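You operate a simulated robot arm through the tools that you are given. There is no shell and no other tool. Be economical: measure what you need, move in short steps, check, and stop when the job is done.

You run a simulated robot arm. Do the job below in one go: nothing can be reset, and whatever is moved stays where it is left.

## Task
Fetch the balled rag and set it on the blue cover panel.

It is judged by the outcome, as a careful person would: the job done as asked, and still so three seconds after it is handed in. It fails if anything else is knocked over, pushed out of place, dropped, spilled or broken. A push-on lid holds only when it is set on centred and level and pressed home; a screw cap is set on level and turned clockwise until tight.

## Robot
A 7-joint arm with a two-finger parallel gripper, fixed in place. Base frame: the origin is at the foot of the arm, x ahead of it, y to its left, z up; the work surface is at about z = 0. Lengths are in m, angles in degrees, forces in N, time in s.
With the tool pointing down near the work surface it reaches from about 0.22 to 0.58 m from the base axis. Its first joint turns from -66.0 to 66.0 degrees. Payload 2.5 kg.
The TCP is the grasp point between the finger pads, 0.023 m short of the fingertips. In the tool frame z runs along the fingers and y along their closing line. Largest opening 0.094 m; finger width 0.038, thickness 0.01; the body of the gripper, 0.054 by 0.096 m, starts 0.039 m behind the TCP.
Orientation is told as [roll, pitch, yaw] about the base's x, y, z axes, in that order, counted from this pose: with the fingers straight down and closing along the base's y, the tool's x points along the base's -x, its y along +y and its z along -z.

## Interface
- The arm moves only by the tool send_rows. Its argument "steps" is one flat list of numbers, 7 for each row, row after row: the shift along the tool's x, y, z in m, then the turn, a rotation vector about the tool's x, y, z in degrees, then the gripper command, from -1 (fully open) to 1 (shut), values between in proportion. In form: [x, y, z, rx, ry, rz, jaw, x, y, z, rx, ry, rz, jaw, ...]. A call has 1 to 12 rows; each row shifts and turns the commanded pose from where the row before left it, along the tool's axes as they then stand. Rows are played at 5 a second. More than 0.05 m and 8.6 degrees between two rows, or a gripper value outside its range, and nothing of the call is played. A pose out of reach is approached as far as the arm can. The call stops where the force on the tool passes 40 N (or 10 N more than at its start, if that is more) or the arm is blocked; 0.2 s more then pass. The fingers move at their own pace (about 0.108 m/s each) and stop on an object; they squeeze with about 43 N. The grip force told is the motor's: it shows also when the fingers shut on nothing. Time passes only in rows, and 0.2 s behind the last, so rows that do not move let the fingers close. The reply holds the time, the measured pose of the TCP, the force on the tool along the base axes, the opening and the grip force, in the units named above and with some noise, and new pictures: "pictures" is both (left out), scene, wrist or none.
- Cameras (640 x 400 px; columns grow to the right, rows downward): "scene" is fixed at [0.0894, -0.391, 0.5546]; the picture's right is [0.98, -0.20, 0.00], its down [-0.09, -0.46, -0.88] and it looks along [0.18, 0.86, -0.47] (base axes); focal length 375 px, centre (320, 200). "wrist" rides on the gripper at [-0.039, 0, -0.044] in the tool frame; the picture's right is [0.00, -1.00, 0.00], its down [0.97, 0.00, -0.24] and it looks along [0.24, 0.00, 0.97] (tool axes); focal length 218 px, centre (320, 200).
- point_at(camera, pixels): for up to 12 pixels [column, row] of the newest picture of that camera ("zoom" is the newest enlarged one), the place [x, y, z] in the base frame of the surface seen there, good to about 0.002 m. It takes no simulated time.
- inspect(camera, box): a new picture of the part [left, top, right, bottom] of that camera's present view, enlarged. It takes no simulated time.
- job_done(): hands the job in; it is judged then, once.

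Work in short steps. Measure before you move; look again where a grasp or a placing could have gone wrong, and mend it. You have 60 turns and 120 pictures in all, those below and enlarged ones among them. Open the gripper and draw the arm clear of the work before you hand the job in, unless the task says otherwise; then end with one line.

The tools are called after "Call:" by a JSON object that holds its "fn" and its "kwargs". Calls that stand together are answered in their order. send_rows: Moves the arm, as the interface text tells. Its arguments: {"type":"object","properties":{"steps":{"type":"array","items":{"type":"number"}},"pictures":{"type":"string","enum":["both","scene","wrist","none"]}},"required":["steps"]} The other tools are called the same way: point_at (camera, pixels) gives the place of the surface under pixels of a picture; inspect (camera, box) takes an enlarged picture of a part of a camera's view; job_done () hands the job in.

At the start:

```text
clock: 0.0
eef_pos: [0.3126, 0.2392, 0.2833]
tcp_rot: [0.1, 0.0, -0.1]
ft_force: [-0.2, -0.6, 0.0]
grip_width: 0.0943
grasp_force: 0.2
```

scene: 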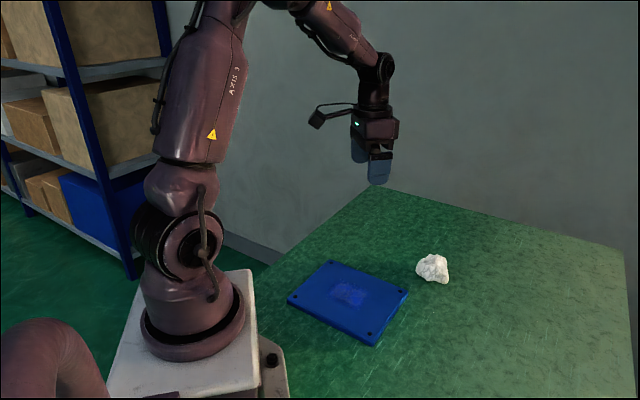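
wrist: 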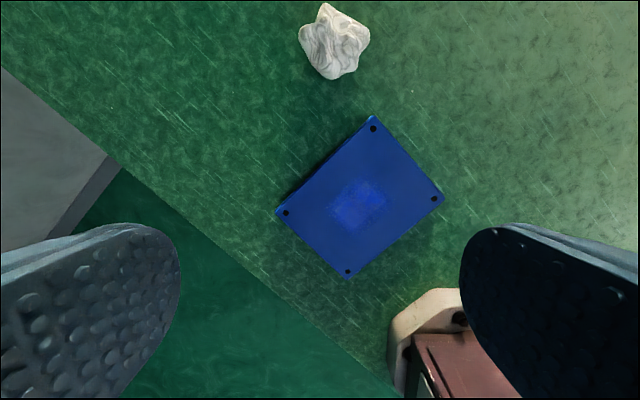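

The scene shows the white rag near (433,268) and the blue panel near (350,300). I measure both and look closer.

Call:
{"fn": "point_at", "kwargs": {"camera": "scene", "pixels": [[433, 268], [418, 268], [447, 270], [434, 256], [434, 281], [350, 294], [330, 263], [407, 293], [375, 343], [290, 298], [320, 280], [380, 305]]}}

Call:
{"fn": "point_at", "kwargs": {"camera": "wrist", "pixels": [[335, 40], [303, 40], [367, 40], [325, 6], [333, 76], [360, 200], [373, 120], [440, 200], [348, 277], [280, 212]]}}

Call:
{"fn": "inspect", "kwargs": {"camera": "scene", "box": [280, 230, 480, 355]}}

```text
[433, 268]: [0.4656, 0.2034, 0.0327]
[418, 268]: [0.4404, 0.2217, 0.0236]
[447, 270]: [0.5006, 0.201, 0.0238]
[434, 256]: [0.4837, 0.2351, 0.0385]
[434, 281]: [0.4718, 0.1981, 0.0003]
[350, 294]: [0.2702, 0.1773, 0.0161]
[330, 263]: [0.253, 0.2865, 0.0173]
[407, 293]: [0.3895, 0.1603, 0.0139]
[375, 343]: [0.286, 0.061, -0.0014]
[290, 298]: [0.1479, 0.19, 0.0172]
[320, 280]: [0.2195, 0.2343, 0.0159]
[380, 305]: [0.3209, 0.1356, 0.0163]
```

```text
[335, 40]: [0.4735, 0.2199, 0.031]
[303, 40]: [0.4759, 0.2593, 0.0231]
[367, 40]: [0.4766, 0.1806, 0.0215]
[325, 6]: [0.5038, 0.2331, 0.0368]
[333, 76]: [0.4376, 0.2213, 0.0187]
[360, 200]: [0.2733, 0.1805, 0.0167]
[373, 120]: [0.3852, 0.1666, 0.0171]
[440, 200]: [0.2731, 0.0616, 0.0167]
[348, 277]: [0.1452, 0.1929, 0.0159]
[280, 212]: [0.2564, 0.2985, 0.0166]
```

```text
3.20 times, centred on (380, 292) of scene
```

zoom: 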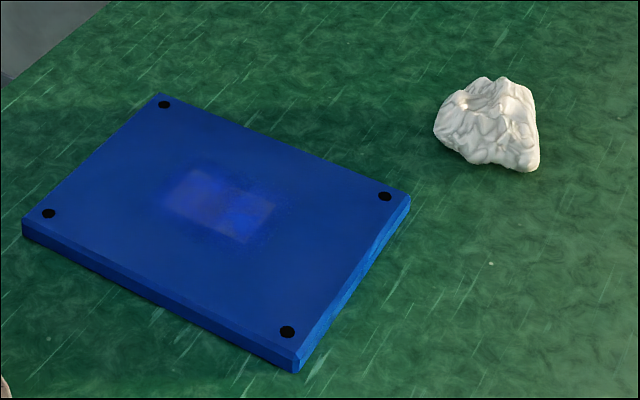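

The rag is centred near (0.472, 0.217), about 0.04 high and 0.07–0.08 wide. I move above it and look from there.

Call:
{"fn": "send_rows", "kwargs": {"steps": [-0.04, -0.005, 0.03, 0, 0, 0, -1, -0.04, -0.006, 0.03, 0, 0, 0, -1, -0.04, -0.006, 0.03, 0, 0, 0, -1, -0.04, -0.005, 0.03, 0, 0, 0, -1, 0, 0, 0, 0, 0, 0, -1]}}

```text
refused: row 1 steps farther than a row can; nothing moved
```

The row was too long (0.0502 m), so I use smaller steps.

Call:
{"fn": "send_rows", "kwargs": {"steps": [-0.032, -0.004, 0.024, 0, 0, 0, -1, -0.032, -0.005, 0.024, 0, 0, 0, -1, -0.032, -0.004, 0.024, 0, 0, 0, -1, -0.032, -0.005, 0.024, 0, 0, 0, -1, -0.032, -0.004, 0.024, 0, 0, 0, -1, 0, 0, 0, 0, 0, 0, -1]}}

```text
clock: 1.4
eef_pos: [0.4734, 0.2148, 0.1621]
tcp_rot: [0.1, 0.0, -0.1]
ft_force: [0.6, -0.2, -0.5]
grip_width: 0.0938
grasp_force: 0.0
```

scene: 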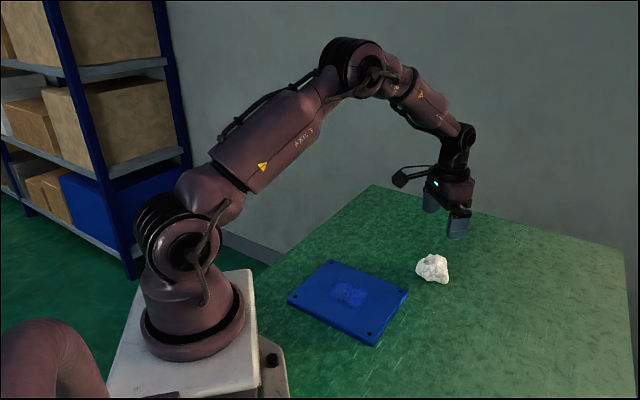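
wrist: 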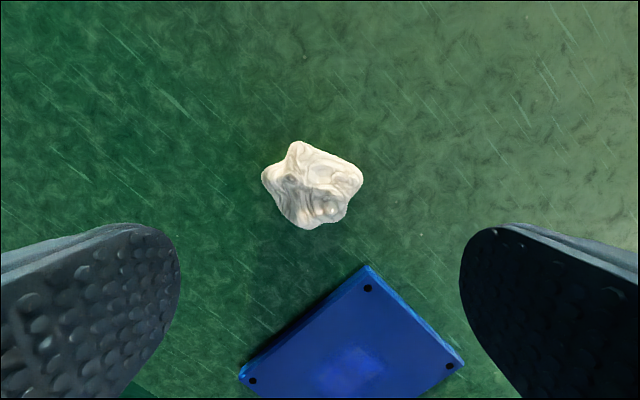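

The rag spans columns 262–363 and rows 141–229 in the wrist view. I measure its edges.

Call:
{"fn": "point_at", "kwargs": {"camera": "wrist", "pixels": [[265, 180], [360, 180], [297, 144], [310, 227], [343, 215], [275, 207], [350, 162], [312, 185], [278, 160], [325, 155], [330, 205], [290, 180]]}}

Call:
{"fn": "inspect", "kwargs": {"camera": "wrist", "box": [240, 130, 390, 240]}}

```text
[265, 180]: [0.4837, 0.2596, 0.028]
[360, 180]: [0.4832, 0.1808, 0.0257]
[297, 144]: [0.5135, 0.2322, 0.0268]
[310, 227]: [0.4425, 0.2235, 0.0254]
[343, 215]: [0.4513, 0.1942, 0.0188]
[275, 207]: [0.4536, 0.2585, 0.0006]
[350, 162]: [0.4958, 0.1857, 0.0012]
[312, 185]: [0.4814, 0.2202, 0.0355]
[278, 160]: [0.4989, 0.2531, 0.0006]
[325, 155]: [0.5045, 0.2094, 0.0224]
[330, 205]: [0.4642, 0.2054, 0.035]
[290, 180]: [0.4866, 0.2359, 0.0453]
```

```text
3.64 times, centred on (315, 185) of wrist
```

zoom: 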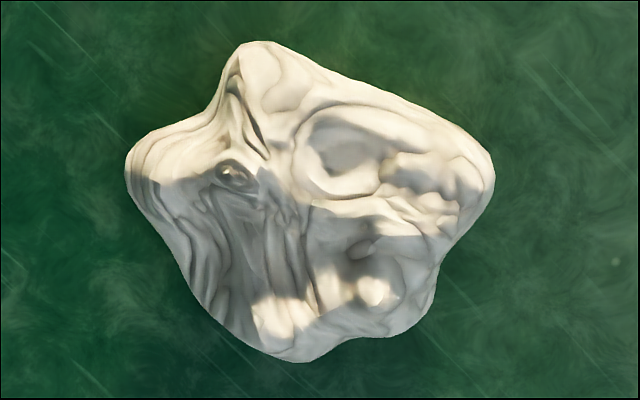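

The narrowest width (about 57 mm) lies along base (0.87, -0.5), so I turn yaw by about +56° and centre on (0.476, 0.221) while still high.

Call:
{"fn": "send_rows", "kwargs": {"steps": [-0.003, 0.006, 0, 0, 0, 0, -1, 0, 0, 0.01, 0, 0, -8, -1, 0, 0, 0.01, 0, 0, -8, -1, 0, 0, 0.01, 0, 0, -8, -1, 0, 0, 0.01, 0, 0, -8, -1, 0, 0, 0.01, 0, 0, -8, -1, 0, 0, 0, 0, 0, -8, -1, 0, 0, 0, 0, 0, -8, -1, 0, 0, 0, 0, 0, 0, -1]}}

```text
clock: 3.4
eef_pos: [0.4755, 0.2221, 0.1148]
tcp_rot: [0.0, 0.0, 56.1]
ft_force: [0.3, 0.0, 0.0]
grip_width: 0.0943
grasp_force: 0.1
```

scene: 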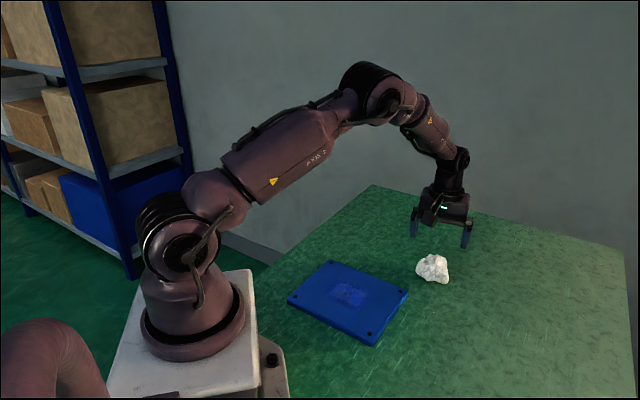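
wrist: 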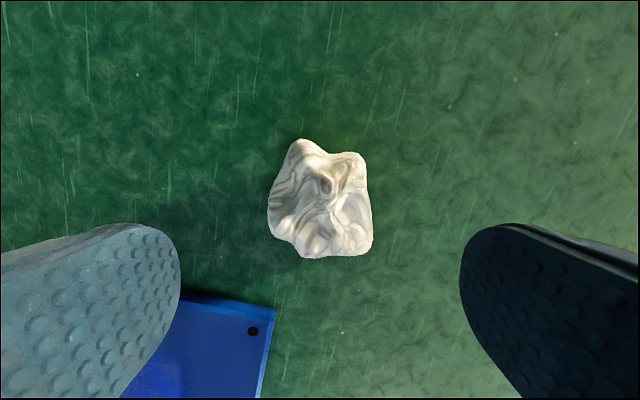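

The rag is centred (columns 268–372) between the fingers, and the panel is clear of them. I descend to z = 0.028.

Call:
{"fn": "send_rows", "kwargs": {"steps": [0, 0, 0.03, 0, 0, 0, -1, 0, 0, 0.03, 0, 0, 0, -1, 0, 0, 0.017, 0, 0, 0, -1, 0, 0, 0.01, 0, 0, 0, -1, 0, 0, 0, 0, 0, 0, -1]}}

```text
clock: 4.6
eef_pos: [0.4767, 0.2232, 0.0266]
tcp_rot: [0.0, 0.0, 56.0]
ft_force: [0.7, -0.7, 0.4]
grip_width: 0.0941
grasp_force: 0.0
```

scene: 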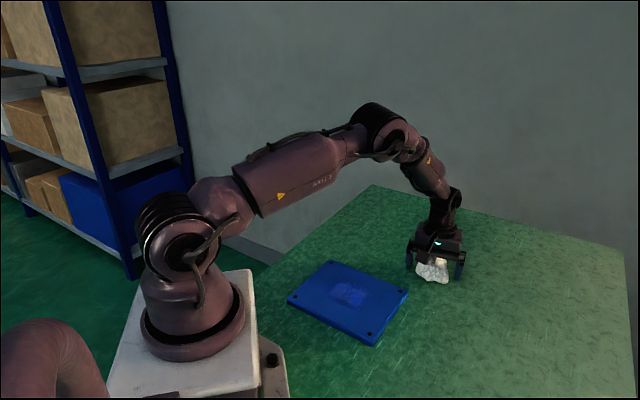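
wrist: 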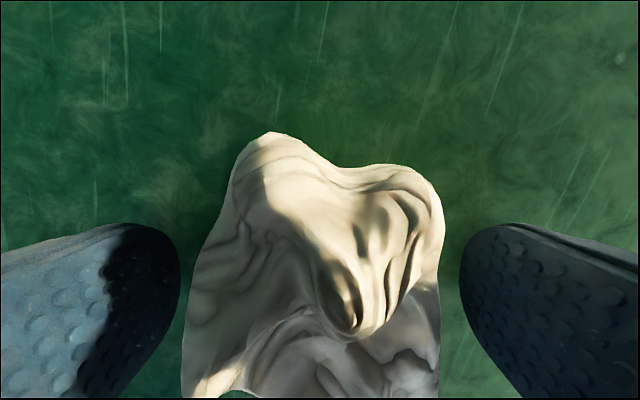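

The rag sits between the fingers without contact. I close on it, then lift a little.

Call:
{"fn": "send_rows", "kwargs": {"steps": [0, 0, 0, 0, 0, 0, 0, 0, 0, 0, 0, 0, 0, 1, 0, 0, 0, 0, 0, 0, 1, 0, 0, 0, 0, 0, 0, 1, 0, 0, -0.02, 0, 0, 0, 1, 0, 0, -0.03, 0, 0, 0, 1, 0, 0, -0.03, 0, 0, 0, 1, 0, 0, 0, 0, 0, 0, 1]}}

```text
clock: 6.4
eef_pos: [0.4739, 0.2225, 0.1047]
tcp_rot: [0.0, 0.0, 55.9]
ft_force: [-0.6, -0.2, 0.1]
grip_width: 0.0
grasp_force: 42.3
```

scene: 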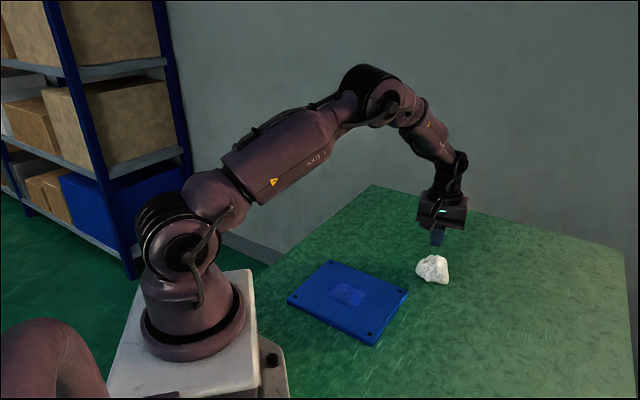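
wrist: 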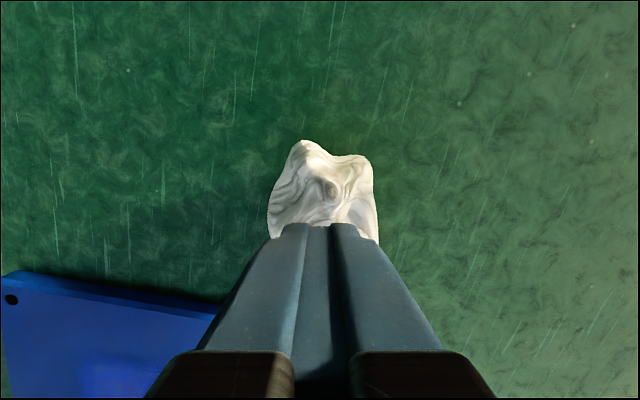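

The jaws shut to 0 and the rag stayed on the table, so the grasp failed. I check whether the rag moved or changed shape.

Call:
{"fn": "inspect", "kwargs": {"camera": "scene", "box": [380, 210, 490, 300]}}

Call:
{"fn": "point_at", "kwargs": {"camera": "wrist", "pixels": [[305, 145], [365, 160], [272, 225], [374, 230], [320, 190], [300, 180], [345, 180], [300, 210]]}}

Call:
{"fn": "point_at", "kwargs": {"camera": "scene", "pixels": [[433, 268], [418, 268], [447, 270], [434, 256], [434, 281], [425, 260], [440, 262]]}}

```text
4.44 times, centred on (435, 255) of scene
```

zoom: 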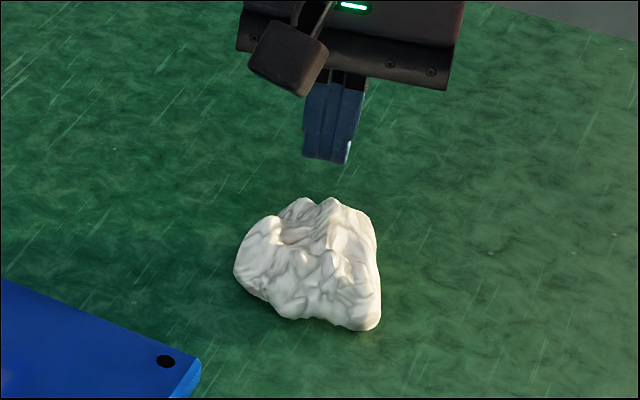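

```text
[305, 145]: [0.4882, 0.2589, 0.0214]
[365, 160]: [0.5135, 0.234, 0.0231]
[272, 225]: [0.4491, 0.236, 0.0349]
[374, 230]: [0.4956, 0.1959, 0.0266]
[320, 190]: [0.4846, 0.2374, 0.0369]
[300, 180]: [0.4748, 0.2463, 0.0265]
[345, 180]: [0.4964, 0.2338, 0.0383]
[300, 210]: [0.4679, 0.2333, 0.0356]
```

```text
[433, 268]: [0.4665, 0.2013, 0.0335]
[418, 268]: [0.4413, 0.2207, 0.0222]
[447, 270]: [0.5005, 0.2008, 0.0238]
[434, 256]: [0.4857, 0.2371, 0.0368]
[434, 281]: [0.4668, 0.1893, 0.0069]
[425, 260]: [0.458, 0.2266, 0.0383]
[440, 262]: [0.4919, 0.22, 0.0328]
```

The rag hasn't moved. I retry in stages: open, go down slightly lower, then close without lifting and read the opening.

Call:
{"fn": "send_rows", "kwargs": {"steps": [0, 0, 0, 0, 0, 0, -1, 0, 0, 0, 0, 0, 0, -1, 0, 0, 0, 0, 0, 0, -1, 0, 0, 0.03, 0, 0, 0, -1, 0, 0, 0.03, 0, 0, 0, -1, 0, 0, 0.018, 0, 0, 0, -1, 0, 0, 0, 0, 0, 0, -1, 0, 0, 0, 0, 0, 0, 0, 0, 0, 0, 0, 0, 0, 0, 0, 0, 0, 0, 0, 0, 0]}}

```text
clock: 8.6
eef_pos: [0.474, 0.2224, 0.0256]
tcp_rot: [0.0, -0.1, 56.0]
ft_force: [-0.8, 0.1, 0.5]
grip_width: 0.0766
grasp_force: 43.4
```

scene: 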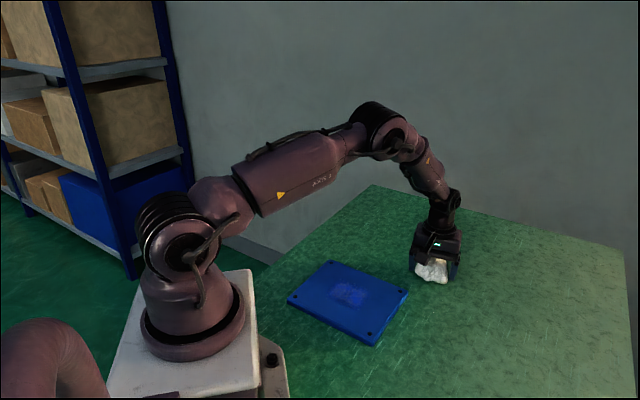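
wrist: 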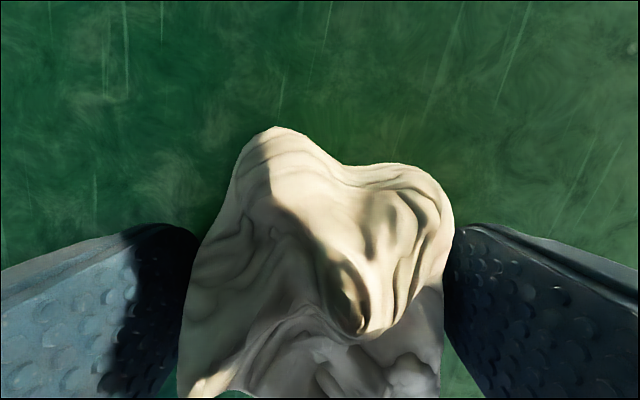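

Now the fingers stopped at 0.0766 with 43 N, so they do meet the rag and the earlier slip came during closing or lifting. I command shut, wait, then lift slowly by a few mm to see whether it holds.

Call:
{"fn": "send_rows", "kwargs": {"steps": [0, 0, 0, 0, 0, 0, 1, 0, 0, 0, 0, 0, 0, 1, 0, 0, 0, 0, 0, 0, 1]}}

```text
clock: 9.4
eef_pos: [0.4736, 0.2217, 0.0259]
tcp_rot: [0.1, 0.0, 56.1]
ft_force: [-0.8, -1.0, 0.7]
grip_width: 0.0766
grasp_force: 43.6
```

scene: 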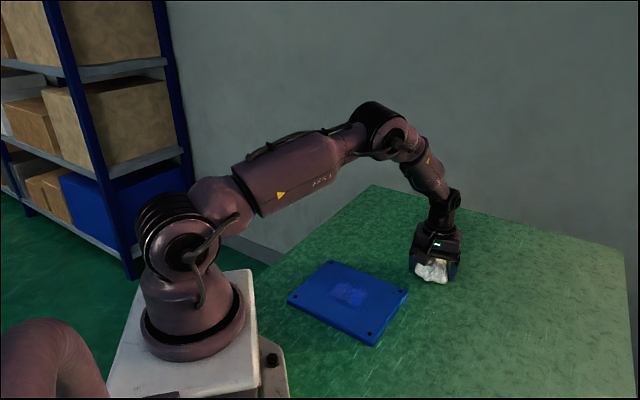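
wrist: 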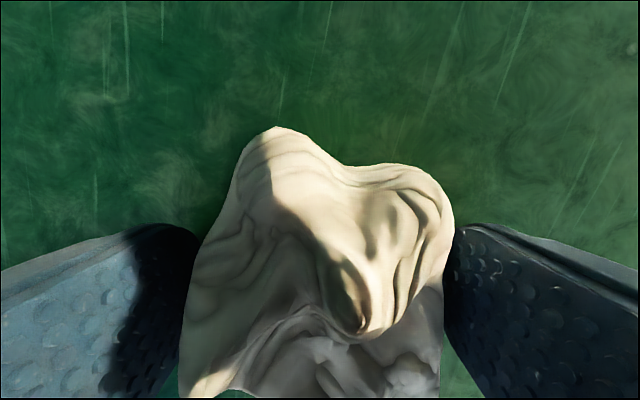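

It holds steady at 0.0766. I lift gently in small steps.

Call:
{"fn": "send_rows", "kwargs": {"steps": [0, 0, -0.005, 0, 0, 0, 1, 0, 0, -0.005, 0, 0, 0, 1, 0, 0, -0.005, 0, 0, 0, 1, 0, 0, -0.005, 0, 0, 0, 1]}}

```text
clock: 10.4
eef_pos: [0.4745, 0.2235, 0.0488]
tcp_rot: [0.0, 0.0, 55.9]
ft_force: [0.8, 0.3, -0.6]
grip_width: 0.076
grasp_force: 43.0
```

scene: 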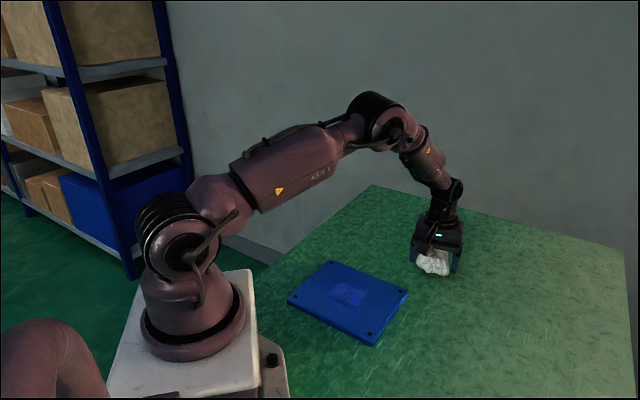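
wrist: 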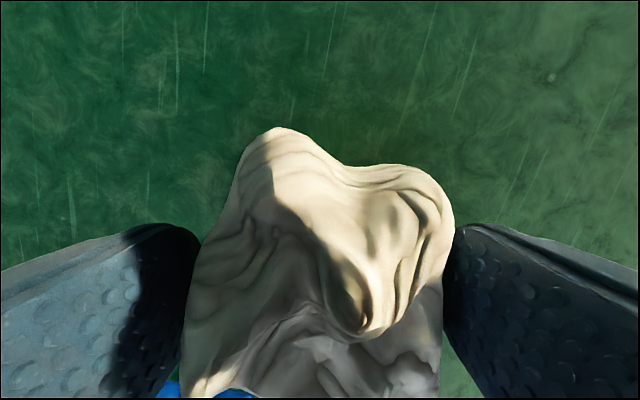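

The rag lifts with the fingers (width 0.076). I raise it further in gentle steps.

Call:
{"fn": "send_rows", "kwargs": {"steps": [0, 0, -0.006, 0, 0, 0, 1, 0, 0, -0.01, 0, 0, 0, 1, 0, 0, -0.012, 0, 0, 0, 1, 0, 0, -0.012, 0, 0, 0, 1, 0, 0, -0.006, 0, 0, 0, 1], "pictures": "scene"}}

```text
clock: 11.6
eef_pos: [0.4758, 0.2231, 0.0958]
tcp_rot: [0.1, 0.0, 56.0]
ft_force: [0.5, 0.5, -0.7]
grip_width: 0.0759
grasp_force: 43.1
```

scene: 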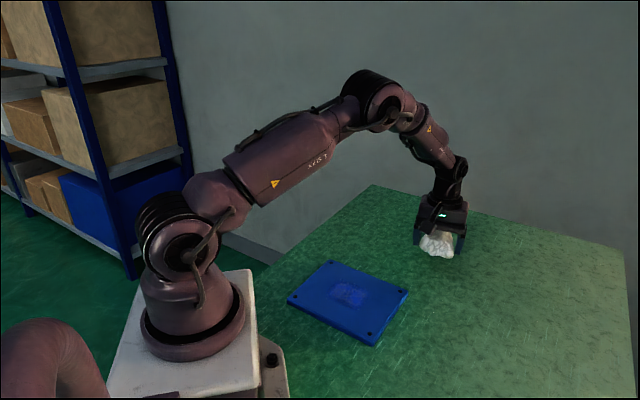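

The rag is held at (435,243) in the scene. I carry it toward the panel centre (0.266, 0.180) in small steps.

Call:
{"fn": "send_rows", "kwargs": {"steps": [0.006, 0.006, 0, 0, 0, 0, 1, 0.014, 0.0135, 0, 0, 0, 0, 1, 0.014, 0.0135, 0, 0, 0, 0, 1, 0.014, 0.0135, 0, 0, 0, 0, 1, 0.014, 0.0135, 0, 0, 0, 0, 1, 0.014, 0.0135, 0, 0, 0, 0, 1, 0.014, 0.0135, 0, 0, 0, 0, 1, 0.014, 0.0135, 0, 0, 0, 0, 1, 0.014, 0.0135, 0, 0, 0, 0, 1, 0.014, 0.0135, 0, 0, 0, 0, 1, 0.014, 0.0135, 0, 0, 0, 0, 1, 0.006, 0.006, 0, 0, 0, 0, 1]}}

```text
clock: 14.2
eef_pos: [0.2694, 0.1779, 0.0949]
tcp_rot: [0.0, -0.1, 55.9]
ft_force: [-0.9, -0.5, -1.1]
grip_width: 0.0755
grasp_force: 42.9
```

scene: 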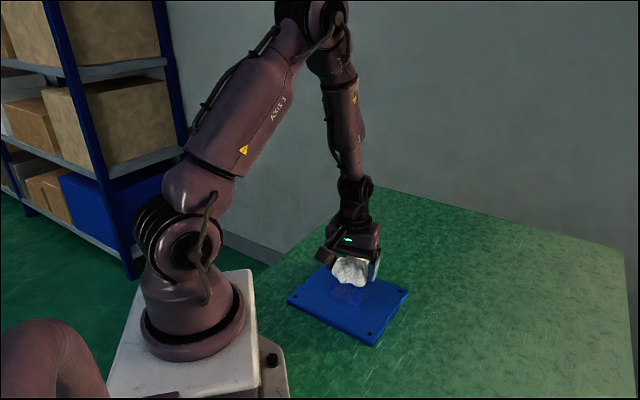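
wrist: 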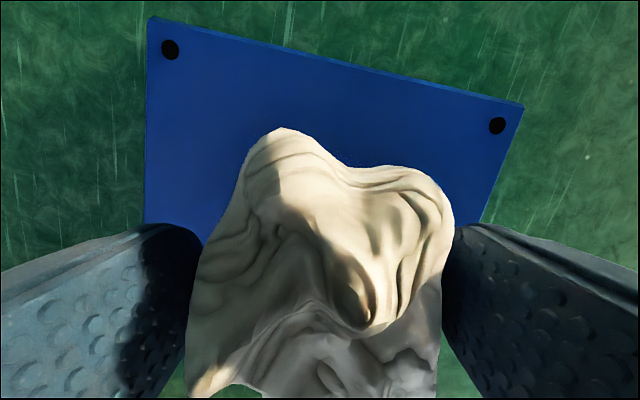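

The TCP is at (0.269, 0.178), right over the panel centre. I lower to about z = 0.048 and check.

Call:
{"fn": "send_rows", "kwargs": {"steps": [0, 0, 0.01, 0, 0, 0, 1, 0, 0, 0.012, 0, 0, 0, 1, 0, 0, 0.012, 0, 0, 0, 1, 0, 0, 0.008, 0, 0, 0, 1, 0, 0, 0.004, 0, 0, 0, 1, 0, 0, 0, 0, 0, 0, 1], "pictures": "none"}}

Call:
{"fn": "inspect", "kwargs": {"camera": "scene", "box": [280, 220, 420, 350]}}

```text
clock: 15.6
eef_pos: [0.2698, 0.1789, 0.0486]
tcp_rot: [0.1, 0.0, 56.1]
ft_force: [-0.1, -0.1, 0.3]
grip_width: 0.0751
grasp_force: 43.3
```

```text
3.08 times, centred on (350, 285) of scene
```

zoom: 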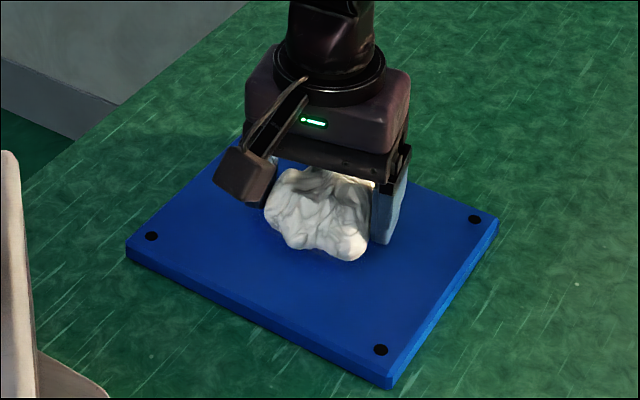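

The rag is held just above the panel, well inside its edges. I come down the last few mm in small steps.

Call:
{"fn": "send_rows", "kwargs": {"steps": [0, 0, 0.002, 0, 0, 0, 1, 0, 0, 0.002, 0, 0, 0, 1, 0, 0, 0.001, 0, 0, 0, 1, 0, 0, 0, 0, 0, 0, 1], "pictures": "none"}}

Call:
{"fn": "inspect", "kwargs": {"camera": "scene", "box": [310, 240, 400, 310]}}

```text
clock: 16.6
eef_pos: [0.2697, 0.1782, 0.0446]
tcp_rot: [-0.1, 0.0, 56.0]
ft_force: [-2.7, -1.2, 12.9]
grip_width: 0.0746
grasp_force: 43.2
```

```text
5.71 times, centred on (355, 275) of scene
```

zoom: 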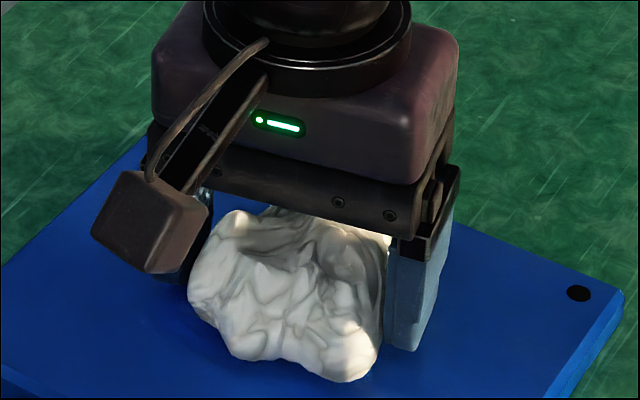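

The upward force of 12.9 N shows the rag is on the panel. I open slowly, wait, then rise straight up.

Call:
{"fn": "send_rows", "kwargs": {"steps": [0, 0, -0.001, 0, 0, 0, 1, 0, 0, 0, 0, 0, 0, -0.7, 0, 0, 0, 0, 0, 0, -1, 0, 0, 0, 0, 0, 0, -1, 0, 0, -0.01, 0, 0, 0, -1, 0, 0, -0.02, 0, 0, 0, -1, 0, 0, -0.04, 0, 0, 0, -1, 0, 0, -0.04, 0, 0, 0, -1, 0, 0, -0.03, 0, 0, 0, -1, 0, 0, 0, 0, 0, 0, -1]}}

```text
clock: 18.8
eef_pos: [0.2696, 0.1806, 0.1832]
tcp_rot: [0.0, 0.0, 55.9]
ft_force: [0.1, 0.6, 0.7]
grip_width: 0.094
grasp_force: 0.0
```

scene: 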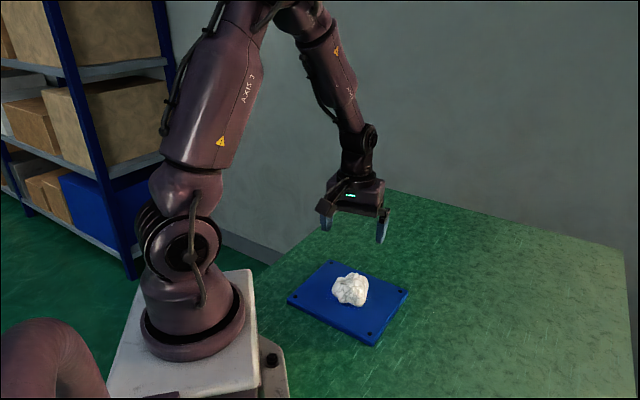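
wrist: 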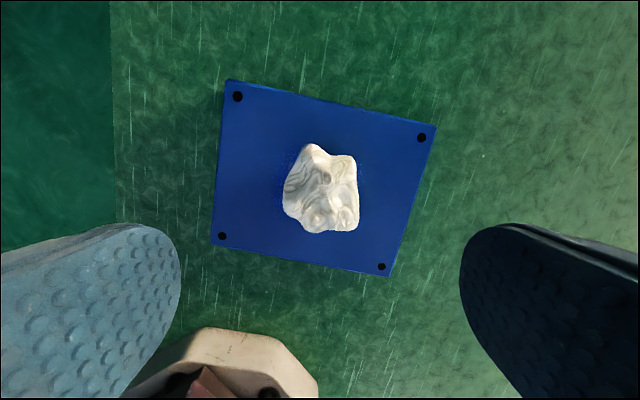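

The rag rests at the panel centre (scene 349,289), the panel has not moved, and the gripper is open and clear. I hand the job in.

Call:
{"fn": "job_done", "kwargs": {}}

```text
The job is handed in.
```

The balled rag is resting in the middle of the blue cover panel, with the panel where it was; the first grasp slipped, the second held, and the arm is open and clear.
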